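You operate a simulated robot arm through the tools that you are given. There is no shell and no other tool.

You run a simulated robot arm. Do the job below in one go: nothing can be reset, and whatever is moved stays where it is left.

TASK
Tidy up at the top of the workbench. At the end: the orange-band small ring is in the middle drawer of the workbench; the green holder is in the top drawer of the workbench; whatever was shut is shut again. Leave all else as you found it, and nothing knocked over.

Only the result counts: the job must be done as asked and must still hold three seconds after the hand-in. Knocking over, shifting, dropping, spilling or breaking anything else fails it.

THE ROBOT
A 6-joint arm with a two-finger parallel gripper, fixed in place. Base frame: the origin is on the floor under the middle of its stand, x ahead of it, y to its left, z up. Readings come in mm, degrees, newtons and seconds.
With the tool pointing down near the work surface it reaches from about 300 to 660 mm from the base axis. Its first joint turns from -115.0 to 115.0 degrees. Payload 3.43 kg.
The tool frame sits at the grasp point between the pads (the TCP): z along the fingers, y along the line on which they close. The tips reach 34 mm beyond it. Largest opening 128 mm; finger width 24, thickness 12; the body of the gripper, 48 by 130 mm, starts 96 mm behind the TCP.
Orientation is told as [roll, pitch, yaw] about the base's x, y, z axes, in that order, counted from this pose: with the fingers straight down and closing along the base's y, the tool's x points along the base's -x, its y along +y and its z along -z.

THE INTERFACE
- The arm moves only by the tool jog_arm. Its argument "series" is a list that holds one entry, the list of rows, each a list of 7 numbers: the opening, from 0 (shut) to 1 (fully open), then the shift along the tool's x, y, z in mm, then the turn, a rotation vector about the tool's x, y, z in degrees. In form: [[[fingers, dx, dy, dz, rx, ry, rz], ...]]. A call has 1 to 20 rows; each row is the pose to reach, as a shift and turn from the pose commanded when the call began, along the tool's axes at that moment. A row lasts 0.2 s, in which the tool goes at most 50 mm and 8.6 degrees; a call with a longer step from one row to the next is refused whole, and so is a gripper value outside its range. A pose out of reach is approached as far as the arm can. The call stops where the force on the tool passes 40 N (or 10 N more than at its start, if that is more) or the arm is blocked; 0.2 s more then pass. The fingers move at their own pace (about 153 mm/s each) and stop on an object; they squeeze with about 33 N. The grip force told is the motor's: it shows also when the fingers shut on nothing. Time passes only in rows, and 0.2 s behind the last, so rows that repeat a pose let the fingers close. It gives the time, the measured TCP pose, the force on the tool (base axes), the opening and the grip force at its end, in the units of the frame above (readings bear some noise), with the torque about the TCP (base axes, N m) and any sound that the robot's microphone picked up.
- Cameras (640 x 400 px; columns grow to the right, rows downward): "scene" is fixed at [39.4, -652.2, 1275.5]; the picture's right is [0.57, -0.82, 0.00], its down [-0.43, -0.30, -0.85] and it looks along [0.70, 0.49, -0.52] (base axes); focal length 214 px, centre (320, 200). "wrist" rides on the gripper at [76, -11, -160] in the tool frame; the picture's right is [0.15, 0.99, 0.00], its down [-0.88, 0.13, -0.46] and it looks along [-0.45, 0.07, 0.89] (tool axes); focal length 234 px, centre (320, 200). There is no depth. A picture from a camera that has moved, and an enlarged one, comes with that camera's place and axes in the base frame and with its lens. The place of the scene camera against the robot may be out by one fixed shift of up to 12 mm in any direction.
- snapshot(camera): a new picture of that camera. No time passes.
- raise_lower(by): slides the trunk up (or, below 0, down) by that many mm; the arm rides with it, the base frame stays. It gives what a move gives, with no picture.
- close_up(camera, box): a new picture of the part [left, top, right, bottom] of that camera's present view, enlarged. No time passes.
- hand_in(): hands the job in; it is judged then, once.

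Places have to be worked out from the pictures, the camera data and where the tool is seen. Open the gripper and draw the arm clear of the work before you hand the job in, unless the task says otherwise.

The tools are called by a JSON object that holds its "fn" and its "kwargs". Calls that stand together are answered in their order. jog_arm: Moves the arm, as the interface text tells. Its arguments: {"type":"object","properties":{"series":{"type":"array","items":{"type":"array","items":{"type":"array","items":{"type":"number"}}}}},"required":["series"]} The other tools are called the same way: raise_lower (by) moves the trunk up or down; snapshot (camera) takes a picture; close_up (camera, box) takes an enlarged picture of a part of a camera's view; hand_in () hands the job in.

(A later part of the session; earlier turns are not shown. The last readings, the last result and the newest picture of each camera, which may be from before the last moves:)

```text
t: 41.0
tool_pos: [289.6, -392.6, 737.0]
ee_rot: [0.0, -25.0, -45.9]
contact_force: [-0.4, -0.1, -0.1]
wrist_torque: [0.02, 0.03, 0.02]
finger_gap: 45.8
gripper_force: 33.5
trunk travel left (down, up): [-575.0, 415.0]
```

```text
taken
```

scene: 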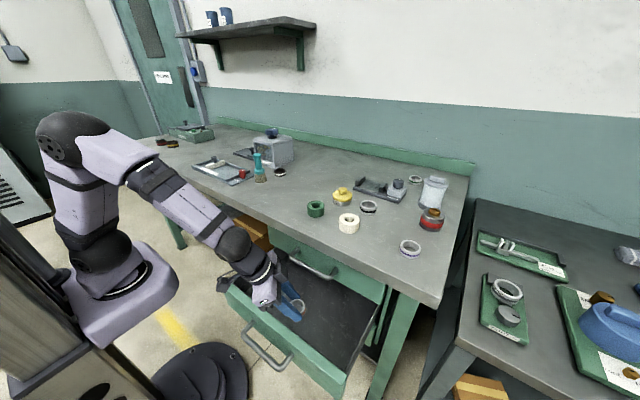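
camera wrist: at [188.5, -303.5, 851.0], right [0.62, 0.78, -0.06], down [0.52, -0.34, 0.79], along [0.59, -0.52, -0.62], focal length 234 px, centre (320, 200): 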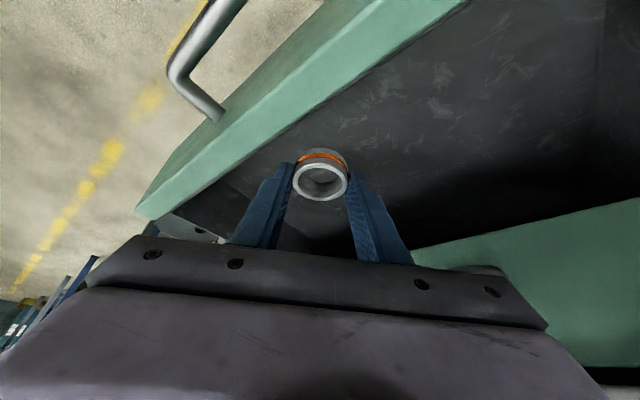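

The clearance to the top handle is good. I'll lower another 50 so the ring's bottom is near z≈650, then feel for the floor with small jogs.

{"fn": "raise_lower", "kwargs": {"by": -50}}

{"fn": "close_up", "kwargs": {"camera": "wrist", "box": [200, 60, 440, 260]}}

{"fn": "close_up", "kwargs": {"camera": "scene", "box": [210, 235, 400, 400]}}

```text
t: 42.0
tool_pos: [289.8, -391.9, 687.5]
ee_rot: [0.0, -25.0, -45.9]
contact_force: [-1.2, -0.4, -1.5]
wrist_torque: [-0.01, 0.03, 0.0]
finger_gap: 45.8
gripper_force: 33.1
trunk travel left (down, up): [-525.0, 465.0]
```

```text
2.00 times, centred on (320, 160) of wrist
camera zoom: at [188.3, -303.5, 800.8], right [0.62, 0.78, -0.06], down [0.52, -0.34, 0.78], along [0.59, -0.52, -0.62], focal length 468 px, centre (320, 280)
```

zoom: 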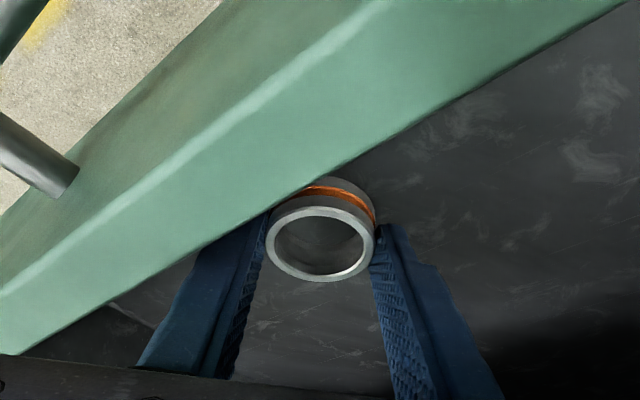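

```text
2.42 times, centred on (305, 318) of scene
camera zoom: at [39.4, -652.2, 1275.5], right [0.57, -0.82, 0.0], down [-0.43, -0.3, -0.85], along [0.7, 0.49, -0.52], focal length 520 px, centre (356, -85)
```

zoom: 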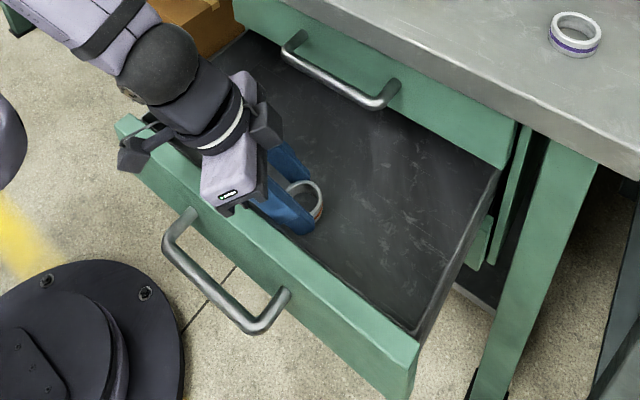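

The ring is over the drawer floor. I'll shift 10 mm deeper (+x) for margin at the drawer front, then step down and watch the force.

{"fn": "jog_arm", "kwargs": {"series": [[[0.0, -3.1, 3.6, 1.5, 0, 0, 0], [0.0, -6.3, 7.2, 2.9, 0, 0, 0], [0.0, -5.0, 7.2, 5.6, 0, 0, 0], [0.0, -3.7, 7.2, 8.3, 0, 0, 0], [0.0, -2.5, 7.2, 11.0, 0, 0, 0]]]}}

{"fn": "close_up", "kwargs": {"camera": "scene", "box": [240, 255, 360, 345]}}

```text
t: 43.2
tool_pos: [300.2, -391.8, 678.7]
ee_rot: [0.0, -24.9, -46.0]
contact_force: [0.6, -0.1, -0.8]
wrist_torque: [0.0, -0.01, 0.02]
finger_gap: 45.9
gripper_force: 32.7
trunk travel left (down, up): [-525.0, 465.0]
```

```text
4.44 times, centred on (300, 300) of scene
camera zoom: at [39.4, -652.2, 1275.5], right [0.57, -0.82, 0.0], down [-0.43, -0.3, -0.85], along [0.7, 0.49, -0.52], focal length 953 px, centre (409, -244)
```

zoom: 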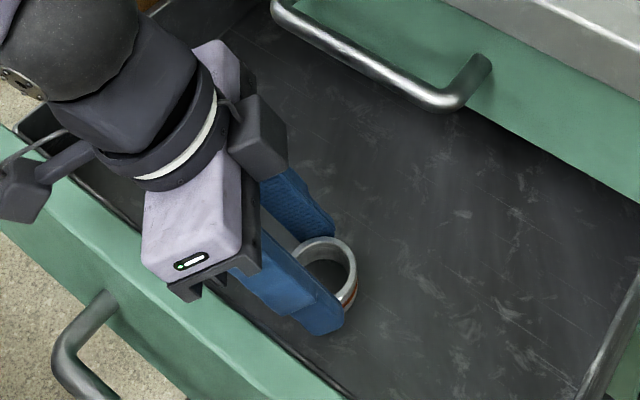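

No contact yet, with the ring's bottom at about 641. I'll continue in 2 mm steps.

{"fn": "jog_arm", "kwargs": {"series": [[[0.0, 0.8, 0, 1.8, 0, 0, 0], [0.0, 1.7, 0, 3.6, 0, 0, 0], [0.0, 2.5, 0, 5.4, 0, 0, 0]]]}}

```text
t: 44.0
tool_pos: [300.8, -392.4, 671.1]
ee_rot: [0.0, -25.0, -45.9]
contact_force: [0.4, -0.7, -0.5]
wrist_torque: [0.01, 0.01, 0.0]
finger_gap: 46.0
gripper_force: 32.8
trunk travel left (down, up): [-525.0, 465.0]
```

There's still no contact at TCP z≈671–673. I'll keep going.

{"fn": "jog_arm", "kwargs": {"series": [[[0.0, 0.8, 0, 1.8, 0, 0, 0], [0.0, 1.7, 0, 3.6, 0, 0, 0], [0.0, 2.1, 0, 4.5, 0, 0, 0]]]}}

{"fn": "close_up", "kwargs": {"camera": "scene", "box": [240, 255, 360, 345]}}

{"fn": "snapshot", "kwargs": {"camera": "wrist"}}

```text
t: 44.8
tool_pos: [299.8, -392.5, 668.6]
ee_rot: [-0.1, -25.2, -45.9]
contact_force: [0.0, 2.1, 9.2]
wrist_torque: [0.2, 0.07, -0.01]
finger_gap: 45.6
gripper_force: 33.0
trunk travel left (down, up): [-525.0, 465.0]
```

```text
4.44 times, centred on (300, 300) of scene
camera zoom: at [39.4, -652.2, 1275.5], right [0.57, -0.82, 0.0], down [-0.43, -0.3, -0.85], along [0.7, 0.49, -0.52], focal length 953 px, centre (409, -244)
```

zoom: 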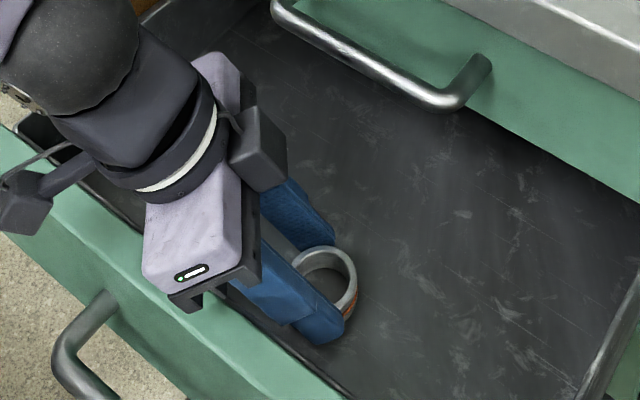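

```text
taken
camera wrist: at [198.1, -303.1, 781.9], right [0.62, 0.78, -0.06], down [0.51, -0.34, 0.79], along [0.59, -0.52, -0.61], focal length 234 px, centre (320, 200)
```

wrist: 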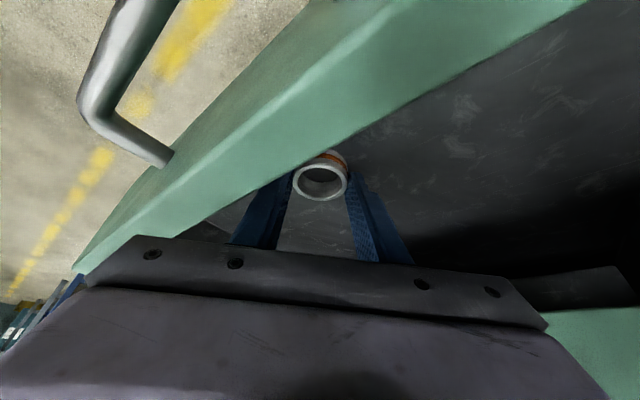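

I felt the floor, with about 9 N under the ring's edge at TCP z≈668.6. The torque fits the ring rather than the gripper body. I'll ease up 1 mm, then open.

{"fn": "jog_arm", "kwargs": {"series": [[[0.0, -0.4, 0, -0.9, 0, 0, 0], [0.38, -0.4, 0, -0.9, 0, 0, 0], [0.45, -0.4, 0, -0.9, 0, 0, 0], [0.6, -0.4, 0, -0.9, 0, 0, 0], [0.6, -0.4, 0, -0.9, 0, 0, 0]]]}}

{"fn": "close_up", "kwargs": {"camera": "scene", "box": [240, 255, 360, 345]}}

{"fn": "snapshot", "kwargs": {"camera": "wrist"}}

```text
t: 46.0
tool_pos: [299.9, -392.9, 668.2]
ee_rot: [-0.1, -25.0, -45.9]
contact_force: [-0.7, -0.3, -0.6]
wrist_torque: [-0.02, -0.01, 0.0]
finger_gap: 76.6
gripper_force: 0.0
trunk travel left (down, up): [-525.0, 465.0]
```

```text
4.44 times, centred on (300, 300) of scene
camera zoom: at [39.4, -652.2, 1275.5], right [0.57, -0.82, 0.0], down [-0.43, -0.3, -0.85], along [0.7, 0.49, -0.52], focal length 953 px, centre (409, -244)
```

zoom: 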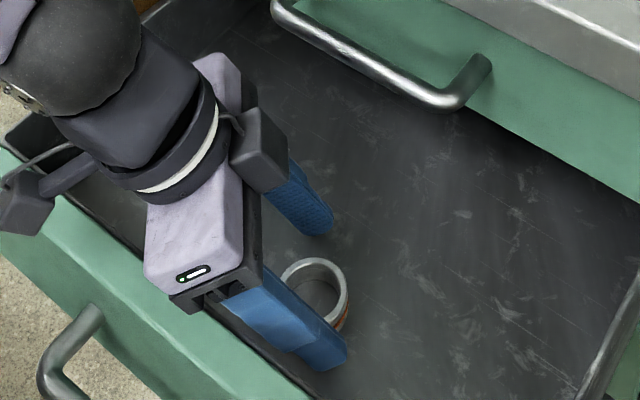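

```text
taken
camera wrist: at [198.4, -303.8, 781.7], right [0.62, 0.78, -0.06], down [0.51, -0.34, 0.79], along [0.59, -0.52, -0.62], focal length 234 px, centre (320, 200)
```

wrist: 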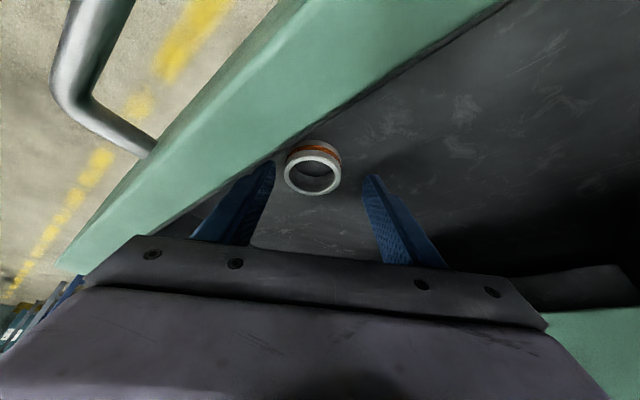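

The ring is released on the drawer floor; the drawer crept out a few mm with it, which is harmless. I'll rise 40 mm clear of the ring, then narrow the fingers so they pass well clear of the top handle.

{"fn": "jog_arm", "kwargs": {"series": [[[0.6, -4.2, 0, -9.1, 0, 0, 0], [0.6, -8.5, 0, -18.1, 0, 0, 0], [0.6, -12.7, 0, -27.2, 0, 0, 0], [0.6, -16.9, 0, -36.3, 0, 0, 0], [0.2, -16.9, 0, -36.3, 0, 0, 0], [0.2, -16.9, 0, -36.3, 0, 0, 0]]]}}

{"fn": "close_up", "kwargs": {"camera": "wrist", "box": [200, 60, 440, 260]}}

```text
t: 47.4
tool_pos: [300.3, -391.2, 707.1]
ee_rot: [0.0, -25.0, -46.0]
contact_force: [1.2, -0.9, 0.2]
wrist_torque: [0.03, -0.01, 0.0]
finger_gap: 25.5
gripper_force: 0.1
trunk travel left (down, up): [-525.0, 465.0]
```

```text
2.00 times, centred on (320, 160) of wrist
camera zoom: at [198.7, -303.0, 821.7], right [0.62, 0.78, -0.06], down [0.52, -0.34, 0.79], along [0.59, -0.52, -0.62], focal length 468 px, centre (320, 280)
```

zoom: 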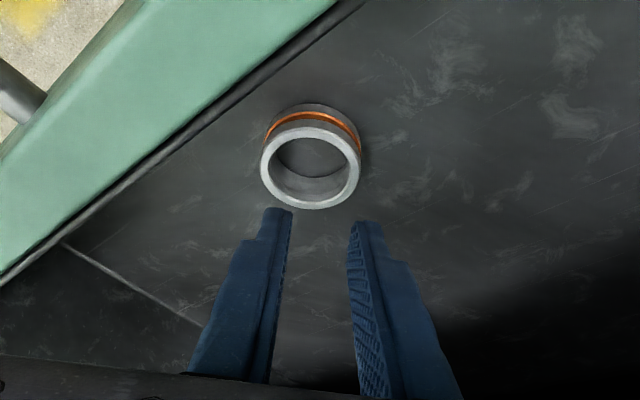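

The ring lies flat in the middle drawer. I'll raise the trunk 400, then swing to the horizontal pose off to the side (116, −473) so I can push the drawer shut on its front panel.

{"fn": "raise_lower", "kwargs": {"by": 400}}

{"fn": "jog_arm", "kwargs": {"series": [[[0.0, 5.6, -17.1, -2.6, -6.77, -1.36, 4.65], [0.0, 11.2, -34.3, -5.2, -13.54, -2.71, 9.3], [0.0, 16.9, -51.4, -7.9, -20.3, -4.07, 13.96], [0.0, 22.5, -68.6, -10.5, -27.07, -5.42, 18.61], [0.0, 28.1, -85.7, -13.1, -33.84, -6.78, 23.26], [0.0, 33.7, -102.9, -15.7, -40.61, -8.13, 27.91], [0.0, 39.3, -120.0, -18.3, -47.38, -9.49, 32.56], [0.0, 44.9, -137.2, -20.9, -54.15, -10.84, 37.21], [0.0, 50.6, -154.3, -23.6, -60.91, -12.2, 41.87], [0.0, 56.2, -171.5, -26.2, -67.68, -13.55, 46.52], [0.0, 61.8, -188.6, -28.8, -74.45, -14.91, 51.17]]]}}

{"fn": "snapshot", "kwargs": {"camera": "scene"}}

```text
t: 51.2
tool_pos: [299.3, -391.2, 1105.7]
ee_rot: [0.0, -25.0, -45.9]
contact_force: [-0.8, 0.0, 0.4]
wrist_torque: [0.01, -0.01, 0.02]
finger_gap: 25.8
gripper_force: 0.1
trunk travel left (down, up): [-925.0, 65.0]
```

```text
t: 53.6
tool_pos: [116.6, -473.7, 1107.4]
ee_rot: [90.1, 0.1, -90.0]
contact_force: [-0.2, 0.4, 0.0]
wrist_torque: [0.02, -0.02, 0.0]
finger_gap: 0.0
gripper_force: 33.2
trunk travel left (down, up): [-925.0, 65.0]
```

```text
taken
```

scene: 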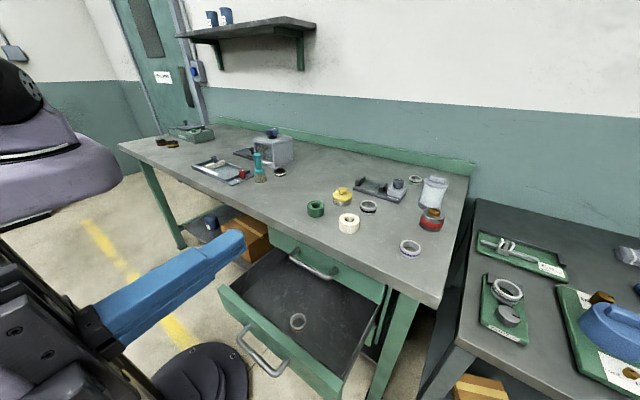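

The ring is visible in the drawer. I'll lower to the middle drawer's front panel height with the fingers closed.

{"fn": "raise_lower", "kwargs": {"by": -400}}

{"fn": "raise_lower", "kwargs": {"by": -37}}

{"fn": "snapshot", "kwargs": {"camera": "wrist"}}

{"fn": "snapshot", "kwargs": {"camera": "scene"}}

```text
t: 57.4
tool_pos: [117.1, -472.4, 707.5]
ee_rot: [90.0, 0.0, -89.9]
contact_force: [-0.1, 0.1, 0.7]
wrist_torque: [-0.03, 0.04, 0.01]
finger_gap: 0.0
gripper_force: 33.0
trunk travel left (down, up): [-525.0, 465.0]
```

```text
t: 58.2
tool_pos: [116.2, -472.8, 670.7]
ee_rot: [90.0, 0.1, -89.8]
contact_force: [-0.3, -0.3, 0.9]
wrist_torque: [-0.02, 0.01, -0.01]
finger_gap: 0.0
gripper_force: 33.6
trunk travel left (down, up): [-488.0, 502.0]
```

```text
taken
camera wrist: at [-41.9, -398.8, 661.8], right [0.0, 0.15, 0.99], down [-0.45, -0.88, 0.13], along [0.89, -0.45, 0.07], focal length 234 px, centre (320, 200)
```

wrist: 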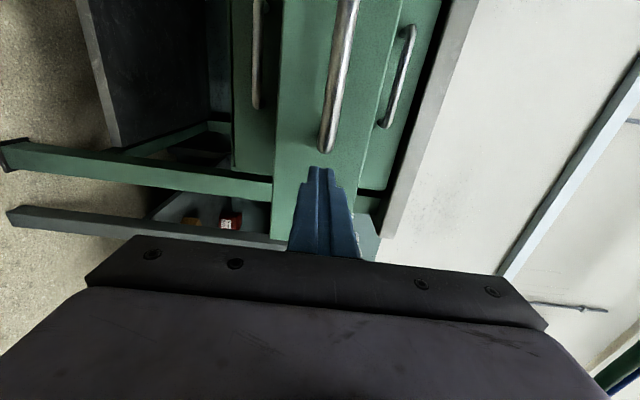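

```text
taken
```

scene: 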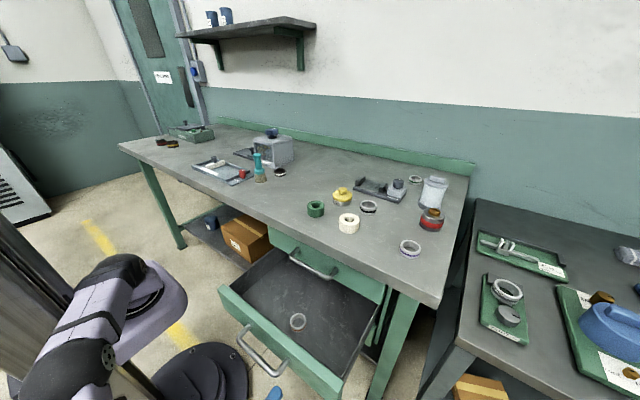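

The fingertips face the drawer front just outside the handle's end. I'll shift 10 mm further to −y and push slowly in +x.

{"fn": "jog_arm", "kwargs": {"series": [[[0.0, -5, 0, 5, 0, 0, 0], [0.0, -10, 0, 12, 0, 0, 0], [0.0, -12, 0, 22, 0, 0, 0], [0.0, -12, 0, 32, 0, 0, 0], [0.0, -12, 0, 42, 0, 0, 0], [0.0, -12, 0, 50, 0, 0, 0], [0.0, -12, 0, 56, 0, 0, 0], [0.0, -12, 0, 62, 0, 0, 0], [0.0, -12, 0, 68, 0, 0, 0], [0.0, -12, 0, 76, 0, 0, 0], [0.0, -12, 0, 84, 0, 0, 0], [0.0, -12, 0, 92, 0, 0, 0], [0.0, -12, 0, 100, 0, 0, 0], [0.0, -12, 0, 108, 0, 0, 0], [0.0, -12, 0, 116, 0, 0, 0]]]}}

{"fn": "snapshot", "kwargs": {"camera": "scene"}}

{"fn": "snapshot", "kwargs": {"camera": "wrist"}}

```text
t: 61.4
tool_pos: [234.2, -485.8, 670.6]
ee_rot: [89.9, 0.0, -89.8]
contact_force: [-0.4, 0.3, 0.3]
wrist_torque: [-0.01, -0.01, -0.01]
finger_gap: 0.0
gripper_force: 32.5
trunk travel left (down, up): [-488.0, 502.0]
```

```text
taken
```

scene: 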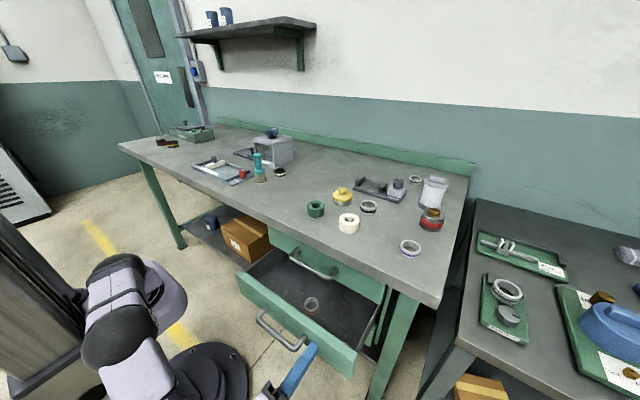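

```text
taken
camera wrist: at [74.7, -411.1, 661.5], right [0.0, 0.15, 0.99], down [-0.45, -0.88, 0.13], along [0.89, -0.45, 0.07], focal length 234 px, centre (320, 200)
```

wrist: 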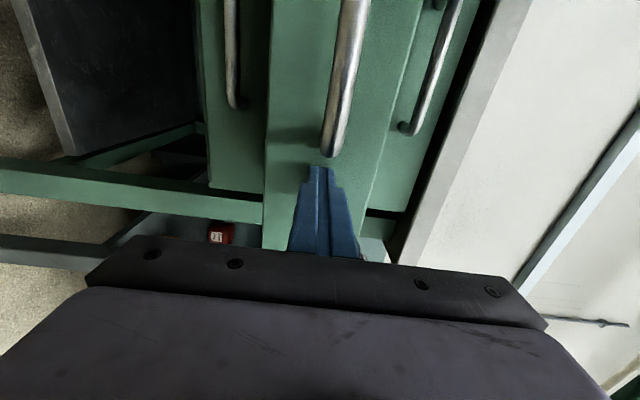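

The drawer is sliding in smoothly with the ring riding along. I'll keep pushing toward shut (TCP x≈382), slowing near the end.

{"fn": "jog_arm", "kwargs": {"series": [[[0.0, 0, 0, 6, 0, 0, 0], [0.0, 0, 0, 14, 0, 0, 0], [0.0, 0, 0, 23, 0, 0, 0], [0.0, 0, 0, 32, 0, 0, 0], [0.0, 0, 0, 41, 0, 0, 0], [0.0, 0, 0, 50, 0, 0, 0], [0.0, 0, 0, 59, 0, 0, 0], [0.0, 0, 0, 68, 0, 0, 0], [0.0, 0, 0, 77, 0, 0, 0], [0.0, 0, 0, 86, 0, 0, 0], [0.0, 0, 0, 95, 0, 0, 0], [0.0, 0, 0, 104, 0, 0, 0], [0.0, 0, 0, 112, 0, 0, 0], [0.0, 0, 0, 119, 0, 0, 0], [0.0, 0, 0, 125, 0, 0, 0], [0.0, 0, 0, 130, 0, 0, 0], [0.0, 0, 0, 134, 0, 0, 0], [0.0, 0, 0, 137, 0, 0, 0]]]}}

{"fn": "snapshot", "kwargs": {"camera": "wrist"}}

{"fn": "close_up", "kwargs": {"camera": "scene", "box": [210, 220, 430, 357]}}

```text
t: 65.2
tool_pos: [370.3, -485.6, 672.1]
ee_rot: [90.0, 0.1, -89.9]
contact_force: [-1.6, 1.2, -1.4]
wrist_torque: [0.03, 0.03, -0.01]
finger_gap: 0.1
gripper_force: 33.0
trunk travel left (down, up): [-488.0, 502.0]
```

```text
taken
camera wrist: at [210.9, -410.4, 662.9], right [0.0, 0.15, 0.99], down [-0.45, -0.88, 0.13], along [0.89, -0.45, 0.07], focal length 234 px, centre (320, 200)
```

wrist: 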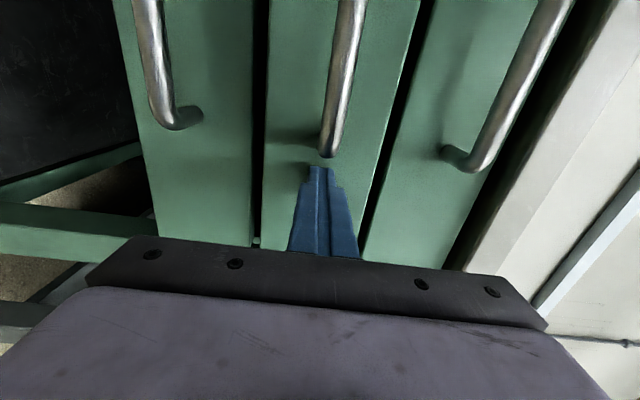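

```text
2.91 times, centred on (320, 288) of scene
camera zoom: at [39.4, -652.2, 1275.5], right [0.57, -0.82, 0.0], down [-0.43, -0.3, -0.85], along [0.7, 0.49, -0.52], focal length 624 px, centre (320, -58)
```

zoom: 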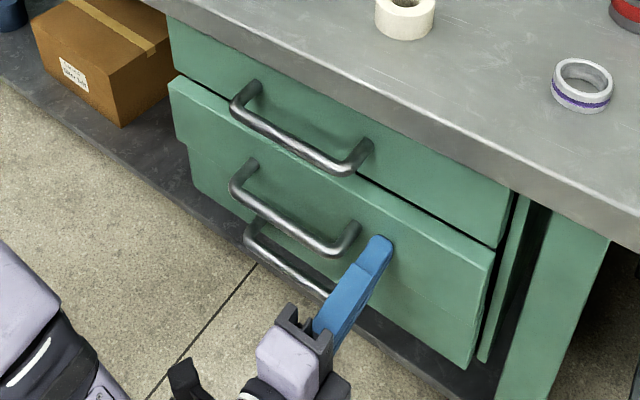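

The middle front still stands out by about 20–25 mm. I'll keep pushing in small steps until the force shows it's shut.

{"fn": "jog_arm", "kwargs": {"series": [[[0.0, 0, 0, 4, 0, 0, 0], [0.0, 0, 0, 8, 0, 0, 0], [0.0, 0, 0, 11, 0, 0, 0], [0.0, 0, 0, 14, 0, 0, 0], [0.0, 0, 0, 17, 0, 0, 0], [0.0, 0, 0, 19, 0, 0, 0]]]}}

{"fn": "close_up", "kwargs": {"camera": "scene", "box": [210, 220, 430, 357]}}

```text
t: 66.7
tool_pos: [383.9, -483.5, 671.9]
ee_rot: [89.9, 0.0, -90.1]
contact_force: [-12.7, 4.7, 3.9]
wrist_torque: [-0.01, -0.14, 0.19]
finger_gap: 0.0
gripper_force: 33.0
trunk travel left (down, up): [-488.0, 502.0]
stopped in row 6: the force on the tool passed its limit at 42 N (the readings are from after the stop); the commanded pose is now the measured one
```

```text
2.91 times, centred on (320, 288) of scene
camera zoom: at [39.4, -652.2, 1275.5], right [0.57, -0.82, 0.0], down [-0.43, -0.3, -0.85], along [0.7, 0.49, -0.52], focal length 624 px, centre (320, -58)
```

zoom: 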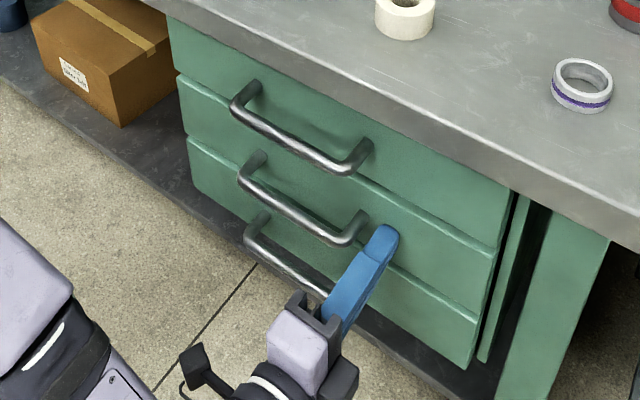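

The force limit tripped at x≈384, and the middle drawer's front is flush and its handle is back where it started. I'll back off to check it stays shut.

{"fn": "jog_arm", "kwargs": {"series": [[[0.0, 0, 0, -8, 0, 0, 0], [0.0, 0, 0, -25, 0, 0, 0], [0.0, 0, 0, -50, 0, 0, 0], [0.0, 0, 0, -80, 0, 0, 0], [0.0, 0, 0, -110, 0, 0, 0]]]}}

{"fn": "close_up", "kwargs": {"camera": "scene", "box": [240, 220, 440, 345]}}

```text
t: 67.9
tool_pos: [277.1, -482.5, 669.6]
ee_rot: [89.8, 0.0, -90.0]
contact_force: [-0.8, 0.0, 0.5]
wrist_torque: [-0.01, -0.03, 0.02]
finger_gap: 0.3
gripper_force: 32.6
trunk travel left (down, up): [-488.0, 502.0]
```

```text
3.20 times, centred on (340, 282) of scene
camera zoom: at [39.4, -652.2, 1275.5], right [0.57, -0.82, 0.0], down [-0.43, -0.3, -0.85], along [0.7, 0.49, -0.52], focal length 686 px, centre (256, -64)
```

zoom: 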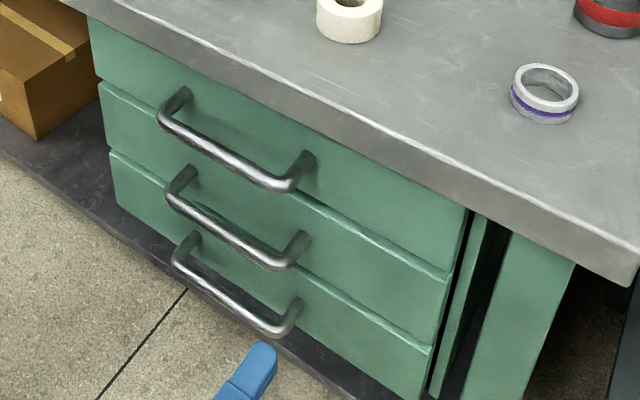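

The view matches the start picture, so the middle drawer is shut. Next I'll raise to the top handle's height, move back to y≈−380 and open the fingers.

{"fn": "raise_lower", "kwargs": {"by": 118}}

{"fn": "jog_arm", "kwargs": {"series": [[[0.45, 26, 0, 0, 0, 0, 0], [0.45, 52, 0, 0, 0, 0, 0], [0.45, 78, 0, 0, 0, 0, 0], [0.45, 103, 0, 0, 0, 0, 0], [0.45, 103, 0, 0, 0, 0, 0]]]}}

{"fn": "close_up", "kwargs": {"camera": "wrist", "box": [160, 40, 480, 240]}}

```text
t: 69.4
tool_pos: [276.7, -481.8, 788.7]
ee_rot: [89.8, 0.1, -89.9]
contact_force: [0.2, -0.9, -0.3]
wrist_torque: [-0.01, 0.01, 0.0]
finger_gap: 0.0
gripper_force: 33.1
trunk travel left (down, up): [-606.0, 384.0]
```

```text
t: 70.6
tool_pos: [278.0, -379.5, 789.3]
ee_rot: [89.8, 0.1, -90.0]
contact_force: [-0.5, 0.0, 0.1]
wrist_torque: [0.0, 0.0, -0.06]
finger_gap: 57.8
gripper_force: 0.1
trunk travel left (down, up): [-606.0, 384.0]
```

```text
2.00 times, centred on (320, 140) of wrist
camera zoom: at [118.2, -305.3, 779.3], right [0.0, 0.14, 0.99], down [-0.46, -0.88, 0.13], along [0.89, -0.45, 0.06], focal length 468 px, centre (320, 320)
```

zoom: 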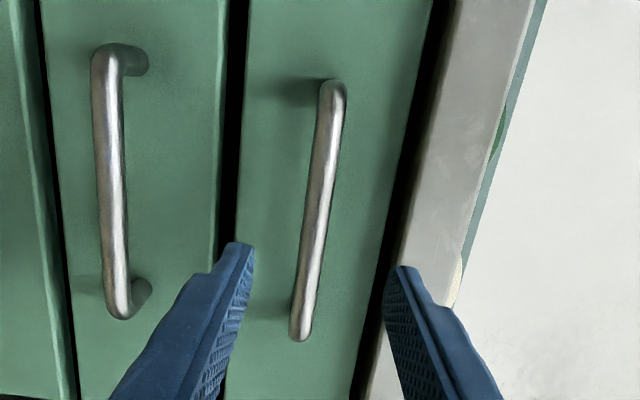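

The top handle sits on the tool axis within 2 mm (z≈787.5). I'll narrow the opening slightly to stay clear of the bench slab, then advance to straddle the bar.

{"fn": "jog_arm", "kwargs": {"series": [[[0.36, 0, -1.5, 10, 0, 0, 0], [0.36, 0, -1.5, 30, 0, 0, 0], [0.36, 0, -1.5, 50, 0, 0, 0], [0.36, 0, -1.5, 70, 0, 0, 0], [0.36, 0, -1.5, 86, 0, 0, 0], [0.36, 0, -1.5, 86, 0, 0, 0]]]}}

{"fn": "snapshot", "kwargs": {"camera": "wrist"}}

```text
t: 72.0
tool_pos: [365.3, -378.8, 786.1]
ee_rot: [89.8, 0.2, -90.0]
contact_force: [-0.3, 0.8, -0.2]
wrist_torque: [0.04, 0.01, -0.02]
finger_gap: 46.2
gripper_force: 0.0
trunk travel left (down, up): [-606.0, 384.0]
```

```text
taken
camera wrist: at [205.4, -304.7, 776.9], right [0.0, 0.14, 0.99], down [-0.46, -0.88, 0.13], along [0.89, -0.45, 0.06], focal length 234 px, centre (320, 200)
```

wrist: 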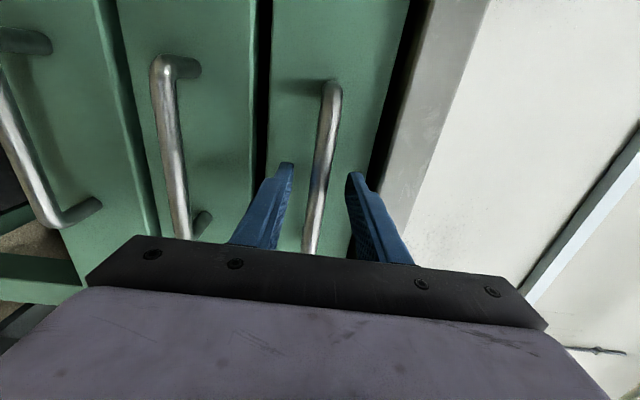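

The bar is between the fingers, so I'll close on it.

{"fn": "jog_arm", "kwargs": {"series": [[[0.2, 0, 0, 0, 0, 0, 0], [0.05, 0, 0, 0, 0, 0, 0], [0.0, 0, 0, 0, 0, 0, 0], [0.0, 0, 0, 0, 0, 0, 0]]]}}

```text
t: 73.0
tool_pos: [363.4, -379.5, 784.8]
ee_rot: [89.7, 0.2, -90.0]
contact_force: [-0.9, 1.6, -9.7]
wrist_torque: [-0.33, 0.11, -0.34]
finger_gap: 14.7
gripper_force: 44.9
trunk travel left (down, up): [-606.0, 384.0]
```

The handle is gripped at a 14.7 mm gap. I'll pull straight out, easing 1 mm down to relieve the vertical load.

{"fn": "jog_arm", "kwargs": {"series": [[[0.0, 0, -0.5, -4, 0, 0, 0], [0.0, 0.2, -1, -10, 0, 0, 0], [0.0, 0.3, -1, -18, 0, 0, 0], [0.0, 0.5, -1, -27, 0, 0, 0], [0.0, 0.5, -1, -36, 0, 0, 0], [0.0, 0.5, -1, -46, 0, 0, 0], [0.0, 0.5, -1, -56, 0, 0, 0], [0.0, 0.5, -1, -66, 0, 0, 0], [0.0, 0.5, -1, -76, 0, 0, 0], [0.0, 0.5, -1, -86, 0, 0, 0], [0.0, 0.5, -1, -96, 0, 0, 0], [0.0, 0.5, -1, -106, 0, 0, 0]]]}}

```text
t: 75.6
tool_pos: [258.7, -379.6, 784.6]
ee_rot: [89.7, 0.1, -89.9]
contact_force: [-0.9, 7.7, -14.6]
wrist_torque: [-0.26, 0.11, -0.11]
finger_gap: 15.0
gripper_force: 45.0
trunk travel left (down, up): [-606.0, 384.0]
```

The drawer is sliding. I'll trim the side and vertical load a little and see how the force responds.

{"fn": "jog_arm", "kwargs": {"series": [[[0.0, 0.5, -1, 0, 0, 0, 0], [0.0, 1.0, -2, 0, 0, 0, 0], [0.0, 1.0, -2, 0, 0, 0, 0]]]}}

```text
t: 76.4
tool_pos: [257.3, -378.9, 784.7]
ee_rot: [89.8, 0.0, -90.1]
contact_force: [1.7, -6.5, 0.9]
wrist_torque: [-0.04, 0.03, 1.2]
finger_gap: 14.9
gripper_force: 45.2
trunk travel left (down, up): [-606.0, 384.0]
```

The load is relieved. I'll pull another 95 mm.

{"fn": "jog_arm", "kwargs": {"series": [[[0.0, -0.2, 0, -8, 0, 0, 0], [0.0, -0.3, 0, -18, 0, 0, 0], [0.0, -0.3, 0, -28, 0, 0, 0], [0.0, -0.3, 0, -38, 0, 0, 0], [0.0, -0.3, 0, -48, 0, 0, 0], [0.0, -0.3, 0, -58, 0, 0, 0], [0.0, -0.3, 0, -68, 0, 0, 0], [0.0, -0.3, 0, -78, 0, 0, 0], [0.0, -0.3, 0, -87, 0, 0, 0], [0.0, -0.3, 0, -94, 0, 0, 0], [0.0, -0.3, 0, -94, 0, 0, 0]]]}}

{"fn": "snapshot", "kwargs": {"camera": "scene"}}

```text
t: 78.8
tool_pos: [164.5, -379.5, 784.7]
ee_rot: [89.8, 0.1, -90.2]
contact_force: [1.0, -11.0, 10.0]
wrist_torque: [-0.25, -0.11, -0.11]
finger_gap: 14.4
gripper_force: 44.6
trunk travel left (down, up): [-606.0, 384.0]
```

```text
taken
```

scene: 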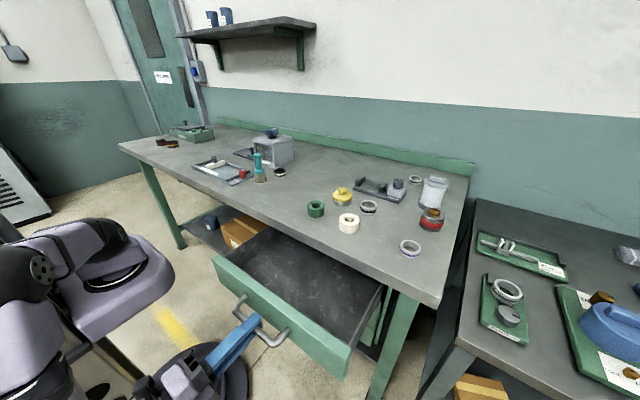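

The top drawer is about 199 mm open. I'll open the fingers and slide off along −y, then −x, as before.

{"fn": "jog_arm", "kwargs": {"series": [[[0.0, -0.7, 0.7, 0, 0, 0, 0], [0.2, -0.7, 0.7, 0, 0, 0, 0], [0.45, -0.7, 0.7, 0, 0, 0, 0], [0.45, -0.7, 0.7, 0, 0, 0, 0], [0.45, -20, 0, 0, 0, 0, 0], [0.45, -40, 0, 0, 0, 0, 0], [0.45, -60, 0, -4, 0, 0, 0], [0.45, -75, 0, -12, 0, 0, 0], [0.45, -85, 0, -22, 0, 0, 0], [0.45, -92, 0, -34, 0, 0, 0], [0.45, -97, 0, -46, 0, 0, 0]]]}}

{"fn": "snapshot", "kwargs": {"camera": "wrist"}}

{"fn": "snapshot", "kwargs": {"camera": "scene"}}

```text
t: 81.2
tool_pos: [118.2, -476.2, 784.2]
ee_rot: [89.8, 0.1, -90.1]
contact_force: [0.4, -0.4, -0.1]
wrist_torque: [0.0, 0.04, -0.02]
finger_gap: 57.5
gripper_force: 0.0
trunk travel left (down, up): [-606.0, 384.0]
```

```text
taken
camera wrist: at [-39.7, -402.1, 775.0], right [0.0, 0.14, 0.99], down [-0.46, -0.88, 0.13], along [0.89, -0.45, 0.06], focal length 234 px, centre (320, 200)
```

wrist: 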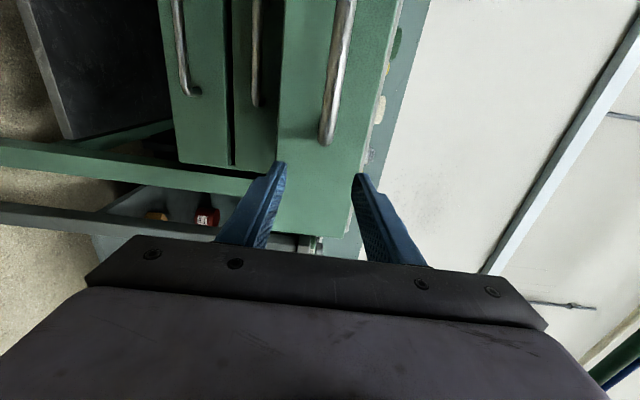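

```text
taken
```

scene: 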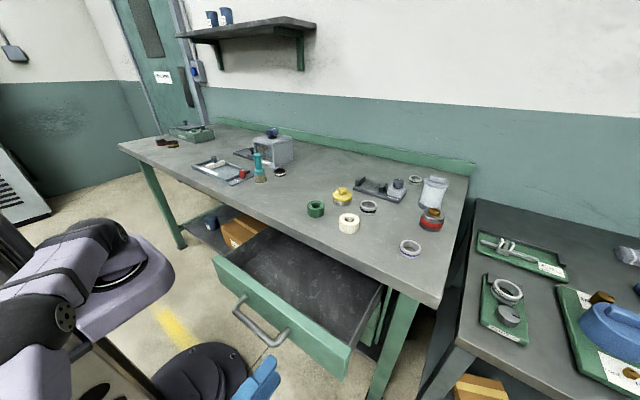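

The fingers are clear of the top handle. I'll raise the trunk, then swing to a straight-down pose turned to the green holder's azimuth (−33°).

{"fn": "raise_lower", "kwargs": {"by": 376}}

{"fn": "jog_arm", "kwargs": {"series": [[[0.6, 13.5, 0, 24.8, 6.29, 3.42, -3.42], [0.6, 27.1, 0, 49.5, 12.59, 6.84, -6.84], [0.6, 40.6, 0, 74.3, 18.88, 10.26, -10.26], [0.6, 54.2, -5, 99.1, 25.18, 13.67, -13.67], [0.6, 67.7, -10, 123.8, 31.47, 17.09, -17.09], [0.6, 81.2, -15, 148.6, 37.77, 20.51, -20.51], [0.6, 94.8, -20, 173.4, 44.06, 23.93, -23.93], [0.6, 108.3, -25, 198.2, 50.36, 27.35, -27.35], [0.6, 121.8, -30, 222.9, 56.65, 30.77, -30.77], [0.6, 135.4, -35, 247.7, 62.95, 34.18, -34.18], [0.6, 148.9, -40, 272.5, 69.24, 37.6, -37.6], [0.6, 162.5, -45, 297.2, 75.54, 41.02, -41.02], [0.6, 176, -50, 322, 81.83, 44.44, -44.44]]]}}

{"fn": "snapshot", "kwargs": {"camera": "wrist"}}

{"fn": "snapshot", "kwargs": {"camera": "scene"}}

```text
t: 84.8
tool_pos: [119.6, -477.2, 1160.7]
ee_rot: [89.7, 0.0, -89.9]
contact_force: [0.8, 0.7, 0.3]
wrist_torque: [0.04, 0.01, -0.01]
finger_gap: 57.7
gripper_force: 0.1
trunk travel left (down, up): [-982.0, 8.0]
```

```text
t: 87.7
tool_pos: [444.1, -297.9, 1112.1]
ee_rot: [-0.2, 0.2, -33.0]
contact_force: [0.1, 0.9, 0.2]
wrist_torque: [-0.04, 0.05, -0.02]
finger_gap: 76.9
gripper_force: 0.2
trunk travel left (down, up): [-982.0, 8.0]
```

```text
taken
camera wrist: at [375.8, -268.0, 1272.4], right [0.42, 0.91, 0.0], down [0.81, -0.37, 0.45], along [0.41, -0.19, -0.89], focal length 234 px, centre (320, 200)
```

wrist: 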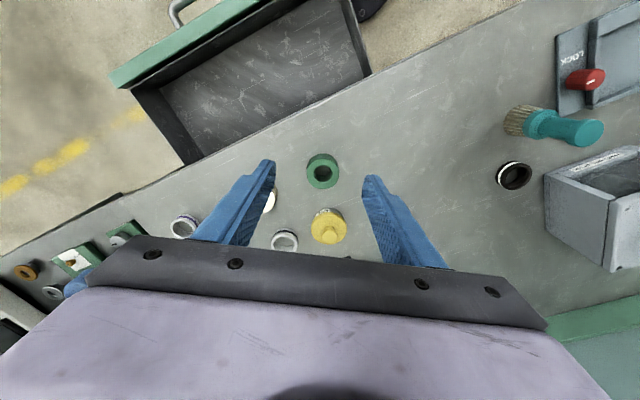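

```text
taken
```

scene: 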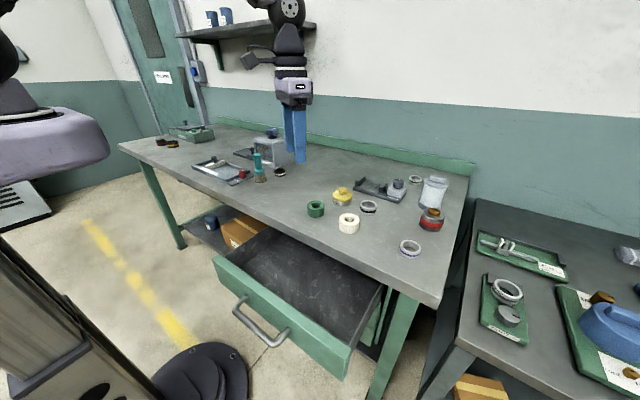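

I'll enlarge on the green holder to pin down its centre.

{"fn": "close_up", "kwargs": {"camera": "wrist", "box": [240, 110, 400, 260]}}

```text
2.67 times, centred on (320, 185) of wrist
camera zoom: at [375.8, -268.0, 1272.4], right [0.42, 0.91, 0.0], down [0.81, -0.37, 0.45], along [0.41, -0.19, -0.89], focal length 624 px, centre (320, 240)
```

zoom: 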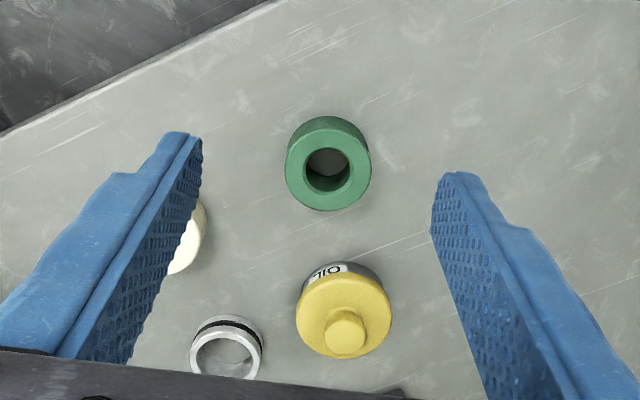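

The green holder is at about (499, −319), 52 mm across, with its top near z≈917. I'll move to a hover above it.

{"fn": "jog_arm", "kwargs": {"series": [[[0.65, -14, 2.8, 30, 0, 0, 0], [0.65, -28, 5.6, 60, 0, 0, 0], [0.65, -42, 8.5, 90, 0, 0, 0], [0.65, -56, 11.3, 120, 0, 0, 0], [0.65, -56, 11.3, 120, 0, 0, 0]]]}}

{"fn": "close_up", "kwargs": {"camera": "wrist", "box": [200, 80, 440, 280]}}

{"fn": "close_up", "kwargs": {"camera": "scene", "box": [260, 150, 400, 238]}}

```text
t: 88.8
tool_pos: [494.7, -320.5, 988.5]
ee_rot: [0.0, 0.1, -33.0]
contact_force: [-0.3, -0.3, 1.1]
wrist_torque: [0.0, -0.02, -0.02]
finger_gap: 83.5
gripper_force: 0.2
trunk travel left (down, up): [-982.0, 8.0]
```

```text
2.00 times, centred on (320, 180) of wrist
camera zoom: at [425.7, -290.6, 1150.6], right [0.42, 0.91, 0.0], down [0.81, -0.37, 0.45], along [0.41, -0.19, -0.89], focal length 468 px, centre (320, 240)
```

zoom: 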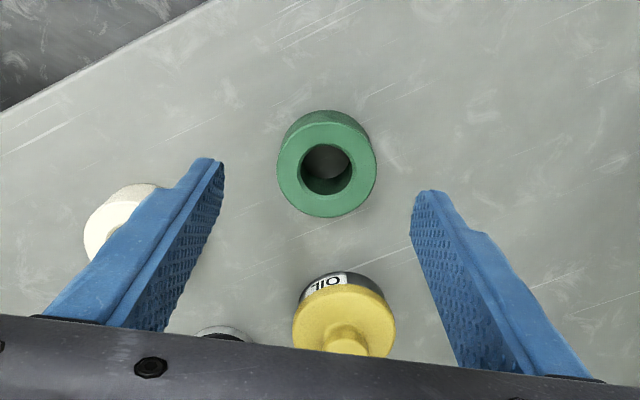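

```text
4.55 times, centred on (330, 194) of scene
camera zoom: at [39.4, -652.2, 1275.5], right [0.57, -0.82, 0.0], down [-0.43, -0.3, -0.85], along [0.7, 0.49, -0.52], focal length 975 px, centre (274, 227)
```

zoom: 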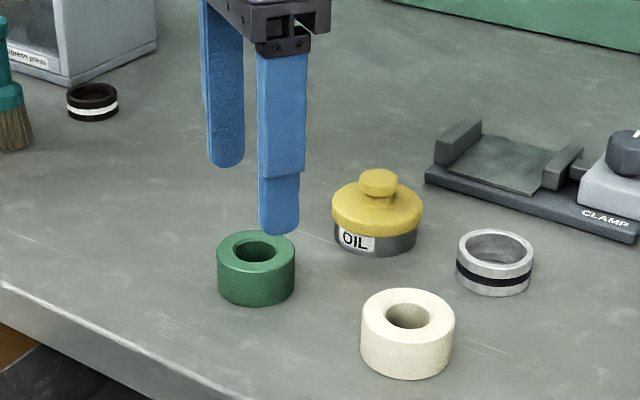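

The holder's centre is about (499, −320). I'll correct by a few mm and descend 58 mm, with the fingers straddling it.

{"fn": "jog_arm", "kwargs": {"series": [[[0.65, -3.7, 2.7, 5, 0, 0, 0], [0.65, -3.7, 2.7, 20, 0, 0, 0], [0.65, -3.7, 2.7, 35, 0, 0, 0], [0.65, -3.7, 2.7, 48, 0, 0, 0], [0.65, -3.7, 2.7, 58, 0, 0, 0], [0.65, -3.7, 2.7, 58, 0, 0, 0]]]}}

{"fn": "close_up", "kwargs": {"camera": "wrist", "box": [200, 80, 440, 280]}}

{"fn": "close_up", "kwargs": {"camera": "scene", "box": [260, 150, 400, 238]}}

```text
t: 90.2
tool_pos: [499.0, -321.8, 932.0]
ee_rot: [0.1, 0.2, -33.0]
contact_force: [-0.1, -0.2, -0.7]
wrist_torque: [0.0, 0.04, -0.01]
finger_gap: 83.3
gripper_force: 0.0
trunk travel left (down, up): [-982.0, 8.0]
```

```text
2.00 times, centred on (320, 180) of wrist
camera zoom: at [430.1, -291.8, 1093.1], right [0.42, 0.91, 0.0], down [0.81, -0.37, 0.45], along [0.41, -0.19, -0.89], focal length 468 px, centre (320, 240)
```

zoom: 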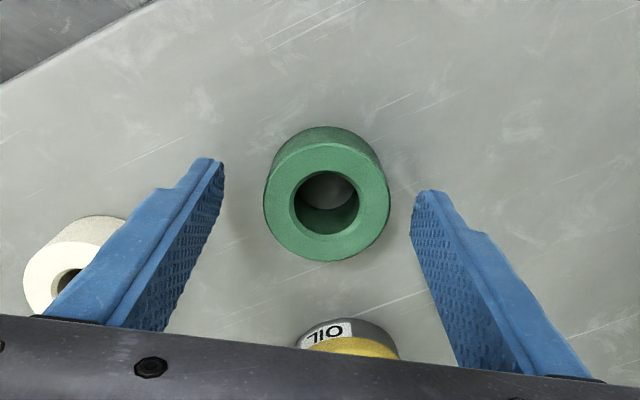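

```text
4.55 times, centred on (330, 194) of scene
camera zoom: at [39.4, -652.2, 1275.5], right [0.57, -0.82, 0.0], down [-0.43, -0.3, -0.85], along [0.7, 0.49, -0.52], focal length 975 px, centre (274, 227)
```

zoom: 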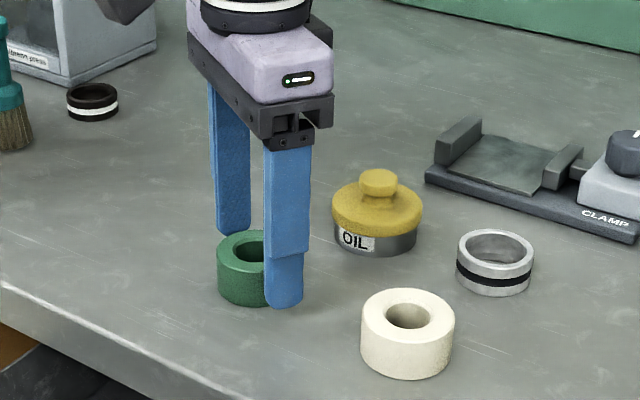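

The holder is about 2–3 mm toward the +tool-y finger. I'll nudge that way and lower 10 mm more so the tips sit just above the bench.

{"fn": "jog_arm", "kwargs": {"series": [[[0.65, 0, 2.5, 3, 0, 0, 0], [0.65, 0, 2.5, 6, 0, 0, 0], [0.65, 0, 2.5, 9, 0, 0, 0], [0.65, 0, 2.5, 11, 0, 0, 0], [0.65, 0, 2.5, 11, 0, 0, 0]]]}}

{"fn": "close_up", "kwargs": {"camera": "wrist", "box": [200, 80, 440, 280]}}

{"fn": "close_up", "kwargs": {"camera": "scene", "box": [280, 180, 360, 230]}}

```text
t: 91.5
tool_pos: [500.1, -318.4, 920.8]
ee_rot: [0.0, 0.2, -32.9]
contact_force: [-0.9, -0.2, -0.7]
wrist_torque: [-0.03, 0.0, 0.0]
finger_gap: 83.2
gripper_force: 0.0
trunk travel left (down, up): [-982.0, 8.0]
```

```text
2.00 times, centred on (320, 180) of wrist
camera zoom: at [431.8, -288.7, 1082.2], right [0.42, 0.91, 0.0], down [0.81, -0.37, 0.45], along [0.41, -0.19, -0.89], focal length 468 px, centre (320, 240)
```

zoom: 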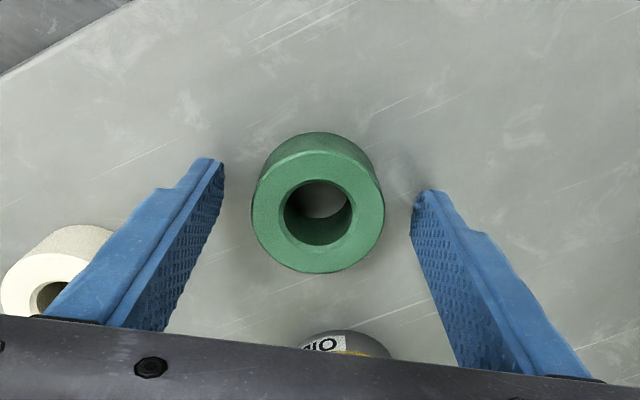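

```text
8.00 times, centred on (320, 205) of scene
camera zoom: at [39.4, -652.2, 1275.5], right [0.57, -0.82, 0.0], down [-0.43, -0.3, -0.85], along [0.7, 0.49, -0.52], focal length 1716 px, centre (320, 160)
```

zoom: 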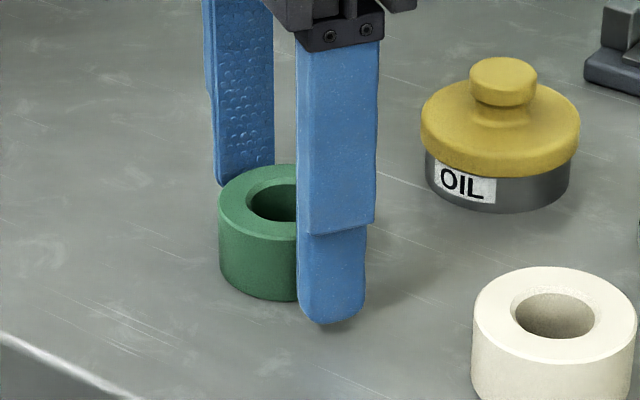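

The holder is now centred between the fingers, with the tips a few mm above the bench. I'll close on it.

{"fn": "jog_arm", "kwargs": {"series": [[[0.55, 0, 0, 0, 0, 0, 0], [0.48, 0, 0, 0, 0, 0, 0], [0.42, 0, 0, 0, 0, 0, 0], [0.36, 0, 0, 0, 0, 0, 0], [0.2, 0, 0, 0, 0, 0, 0], [0.0, 0, 0, 0, 0, 0, 0], [0.0, 0, 0, 0, 0, 0, 0]]]}}

{"fn": "close_up", "kwargs": {"camera": "wrist", "box": [200, 80, 440, 280]}}

{"fn": "close_up", "kwargs": {"camera": "scene", "box": [280, 180, 360, 230]}}

```text
t: 93.0
tool_pos: [498.6, -319.0, 919.6]
ee_rot: [0.1, 0.2, -33.0]
contact_force: [0.2, -0.2, -0.7]
wrist_torque: [0.01, 0.01, 0.01]
finger_gap: 52.7
gripper_force: 33.1
trunk travel left (down, up): [-982.0, 8.0]
```

```text
2.00 times, centred on (320, 180) of wrist
camera zoom: at [431.7, -288.7, 1082.3], right [0.42, 0.91, 0.0], down [0.81, -0.37, 0.45], along [0.41, -0.19, -0.89], focal length 468 px, centre (320, 240)
```

zoom: 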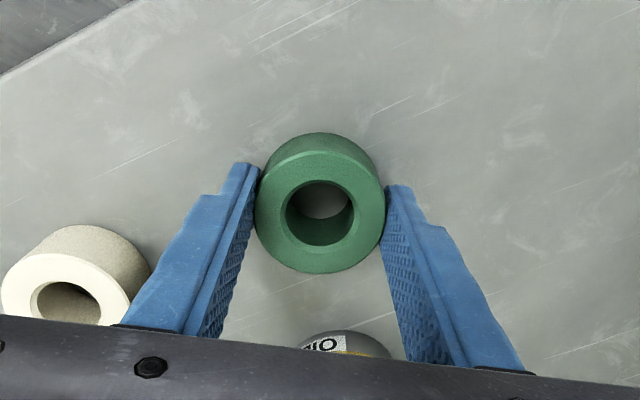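

```text
8.00 times, centred on (320, 205) of scene
camera zoom: at [39.4, -652.2, 1275.5], right [0.57, -0.82, 0.0], down [-0.43, -0.3, -0.85], along [0.7, 0.49, -0.52], focal length 1716 px, centre (320, 160)
```

zoom: 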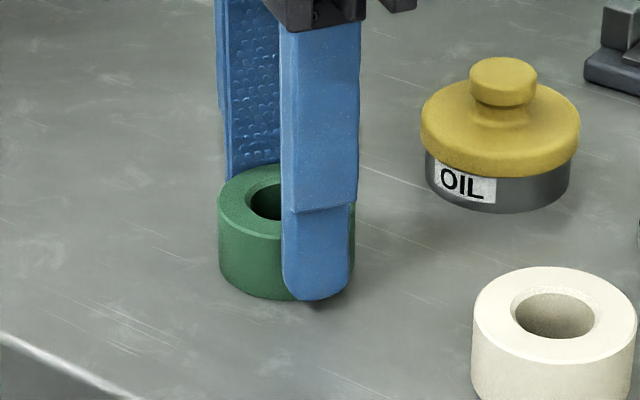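

The holder is gripped at 52.7 mm. I'll lift it 100 mm, then carry it level over the open top drawer at about (305, −385).

{"fn": "jog_arm", "kwargs": {"series": [[[0.0, 0, 0, -5, 0, 0, 0], [0.0, 0, 0, -15, 0, 0, 0], [0.0, 0, 0, -35, 0, 0, 0], [0.0, 0, 0, -60, 0, 0, 0], [0.0, 0, 0, -85, 0, 0, 0], [0.0, 0, 0, -100, 0, 0, 0]]]}}

{"fn": "jog_arm", "kwargs": {"series": [[[0.0, 9, -11.5, 0, 0, 0, 0], [0.0, 27, -34.3, 0, 0, 0, 0], [0.0, 45, -57.2, 0, 0, 0, 0], [0.0, 63, -80.1, 0, 0, 0, 0], [0.0, 81, -103, 0, 0, 0, 0], [0.0, 99, -126, 0, 0, 0, 0], [0.0, 117, -148.8, 0, 0, 0, 0], [0.0, 126.4, -160.8, 0, 0, 0, 0], [0.0, 126.4, -160.8, 0, 0, 0, 0]]]}}

{"fn": "snapshot", "kwargs": {"camera": "wrist"}}

{"fn": "snapshot", "kwargs": {"camera": "scene"}}

```text
t: 94.5
tool_pos: [501.0, -319.8, 1021.0]
ee_rot: [0.0, 0.2, -32.9]
contact_force: [-0.1, -0.2, -0.8]
wrist_torque: [0.02, -0.01, 0.01]
finger_gap: 52.6
gripper_force: 33.2
trunk travel left (down, up): [-982.0, 8.0]
```

```text
t: 96.5
tool_pos: [304.9, -388.4, 1021.2]
ee_rot: [0.0, 0.2, -33.0]
contact_force: [0.0, -0.1, -0.5]
wrist_torque: [-0.01, -0.03, 0.02]
finger_gap: 52.5
gripper_force: 32.7
trunk travel left (down, up): [-982.0, 8.0]
```

```text
taken
camera wrist: at [237.4, -357.3, 1183.4], right [0.42, 0.91, 0.0], down [0.81, -0.37, 0.45], along [0.41, -0.19, -0.89], focal length 234 px, centre (320, 200)
```

wrist: 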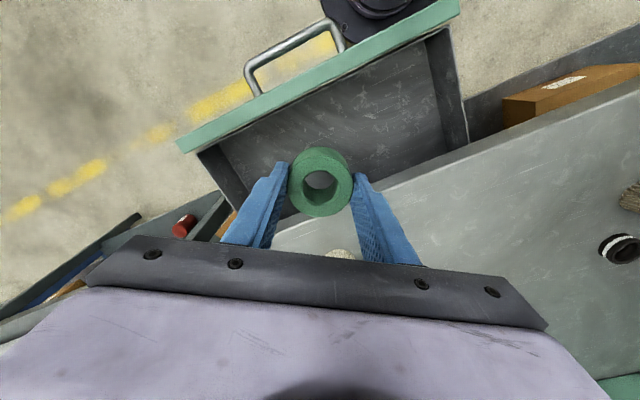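

```text
taken
```

scene: 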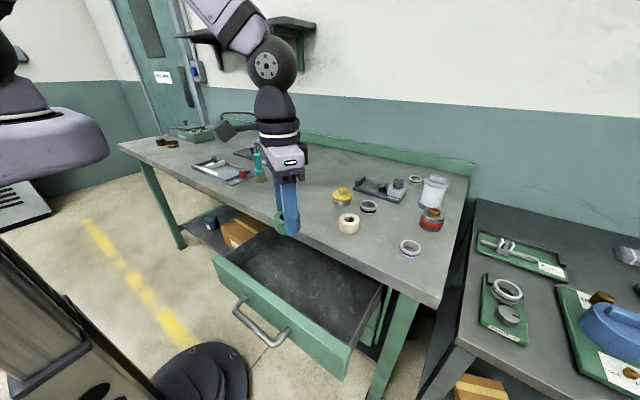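

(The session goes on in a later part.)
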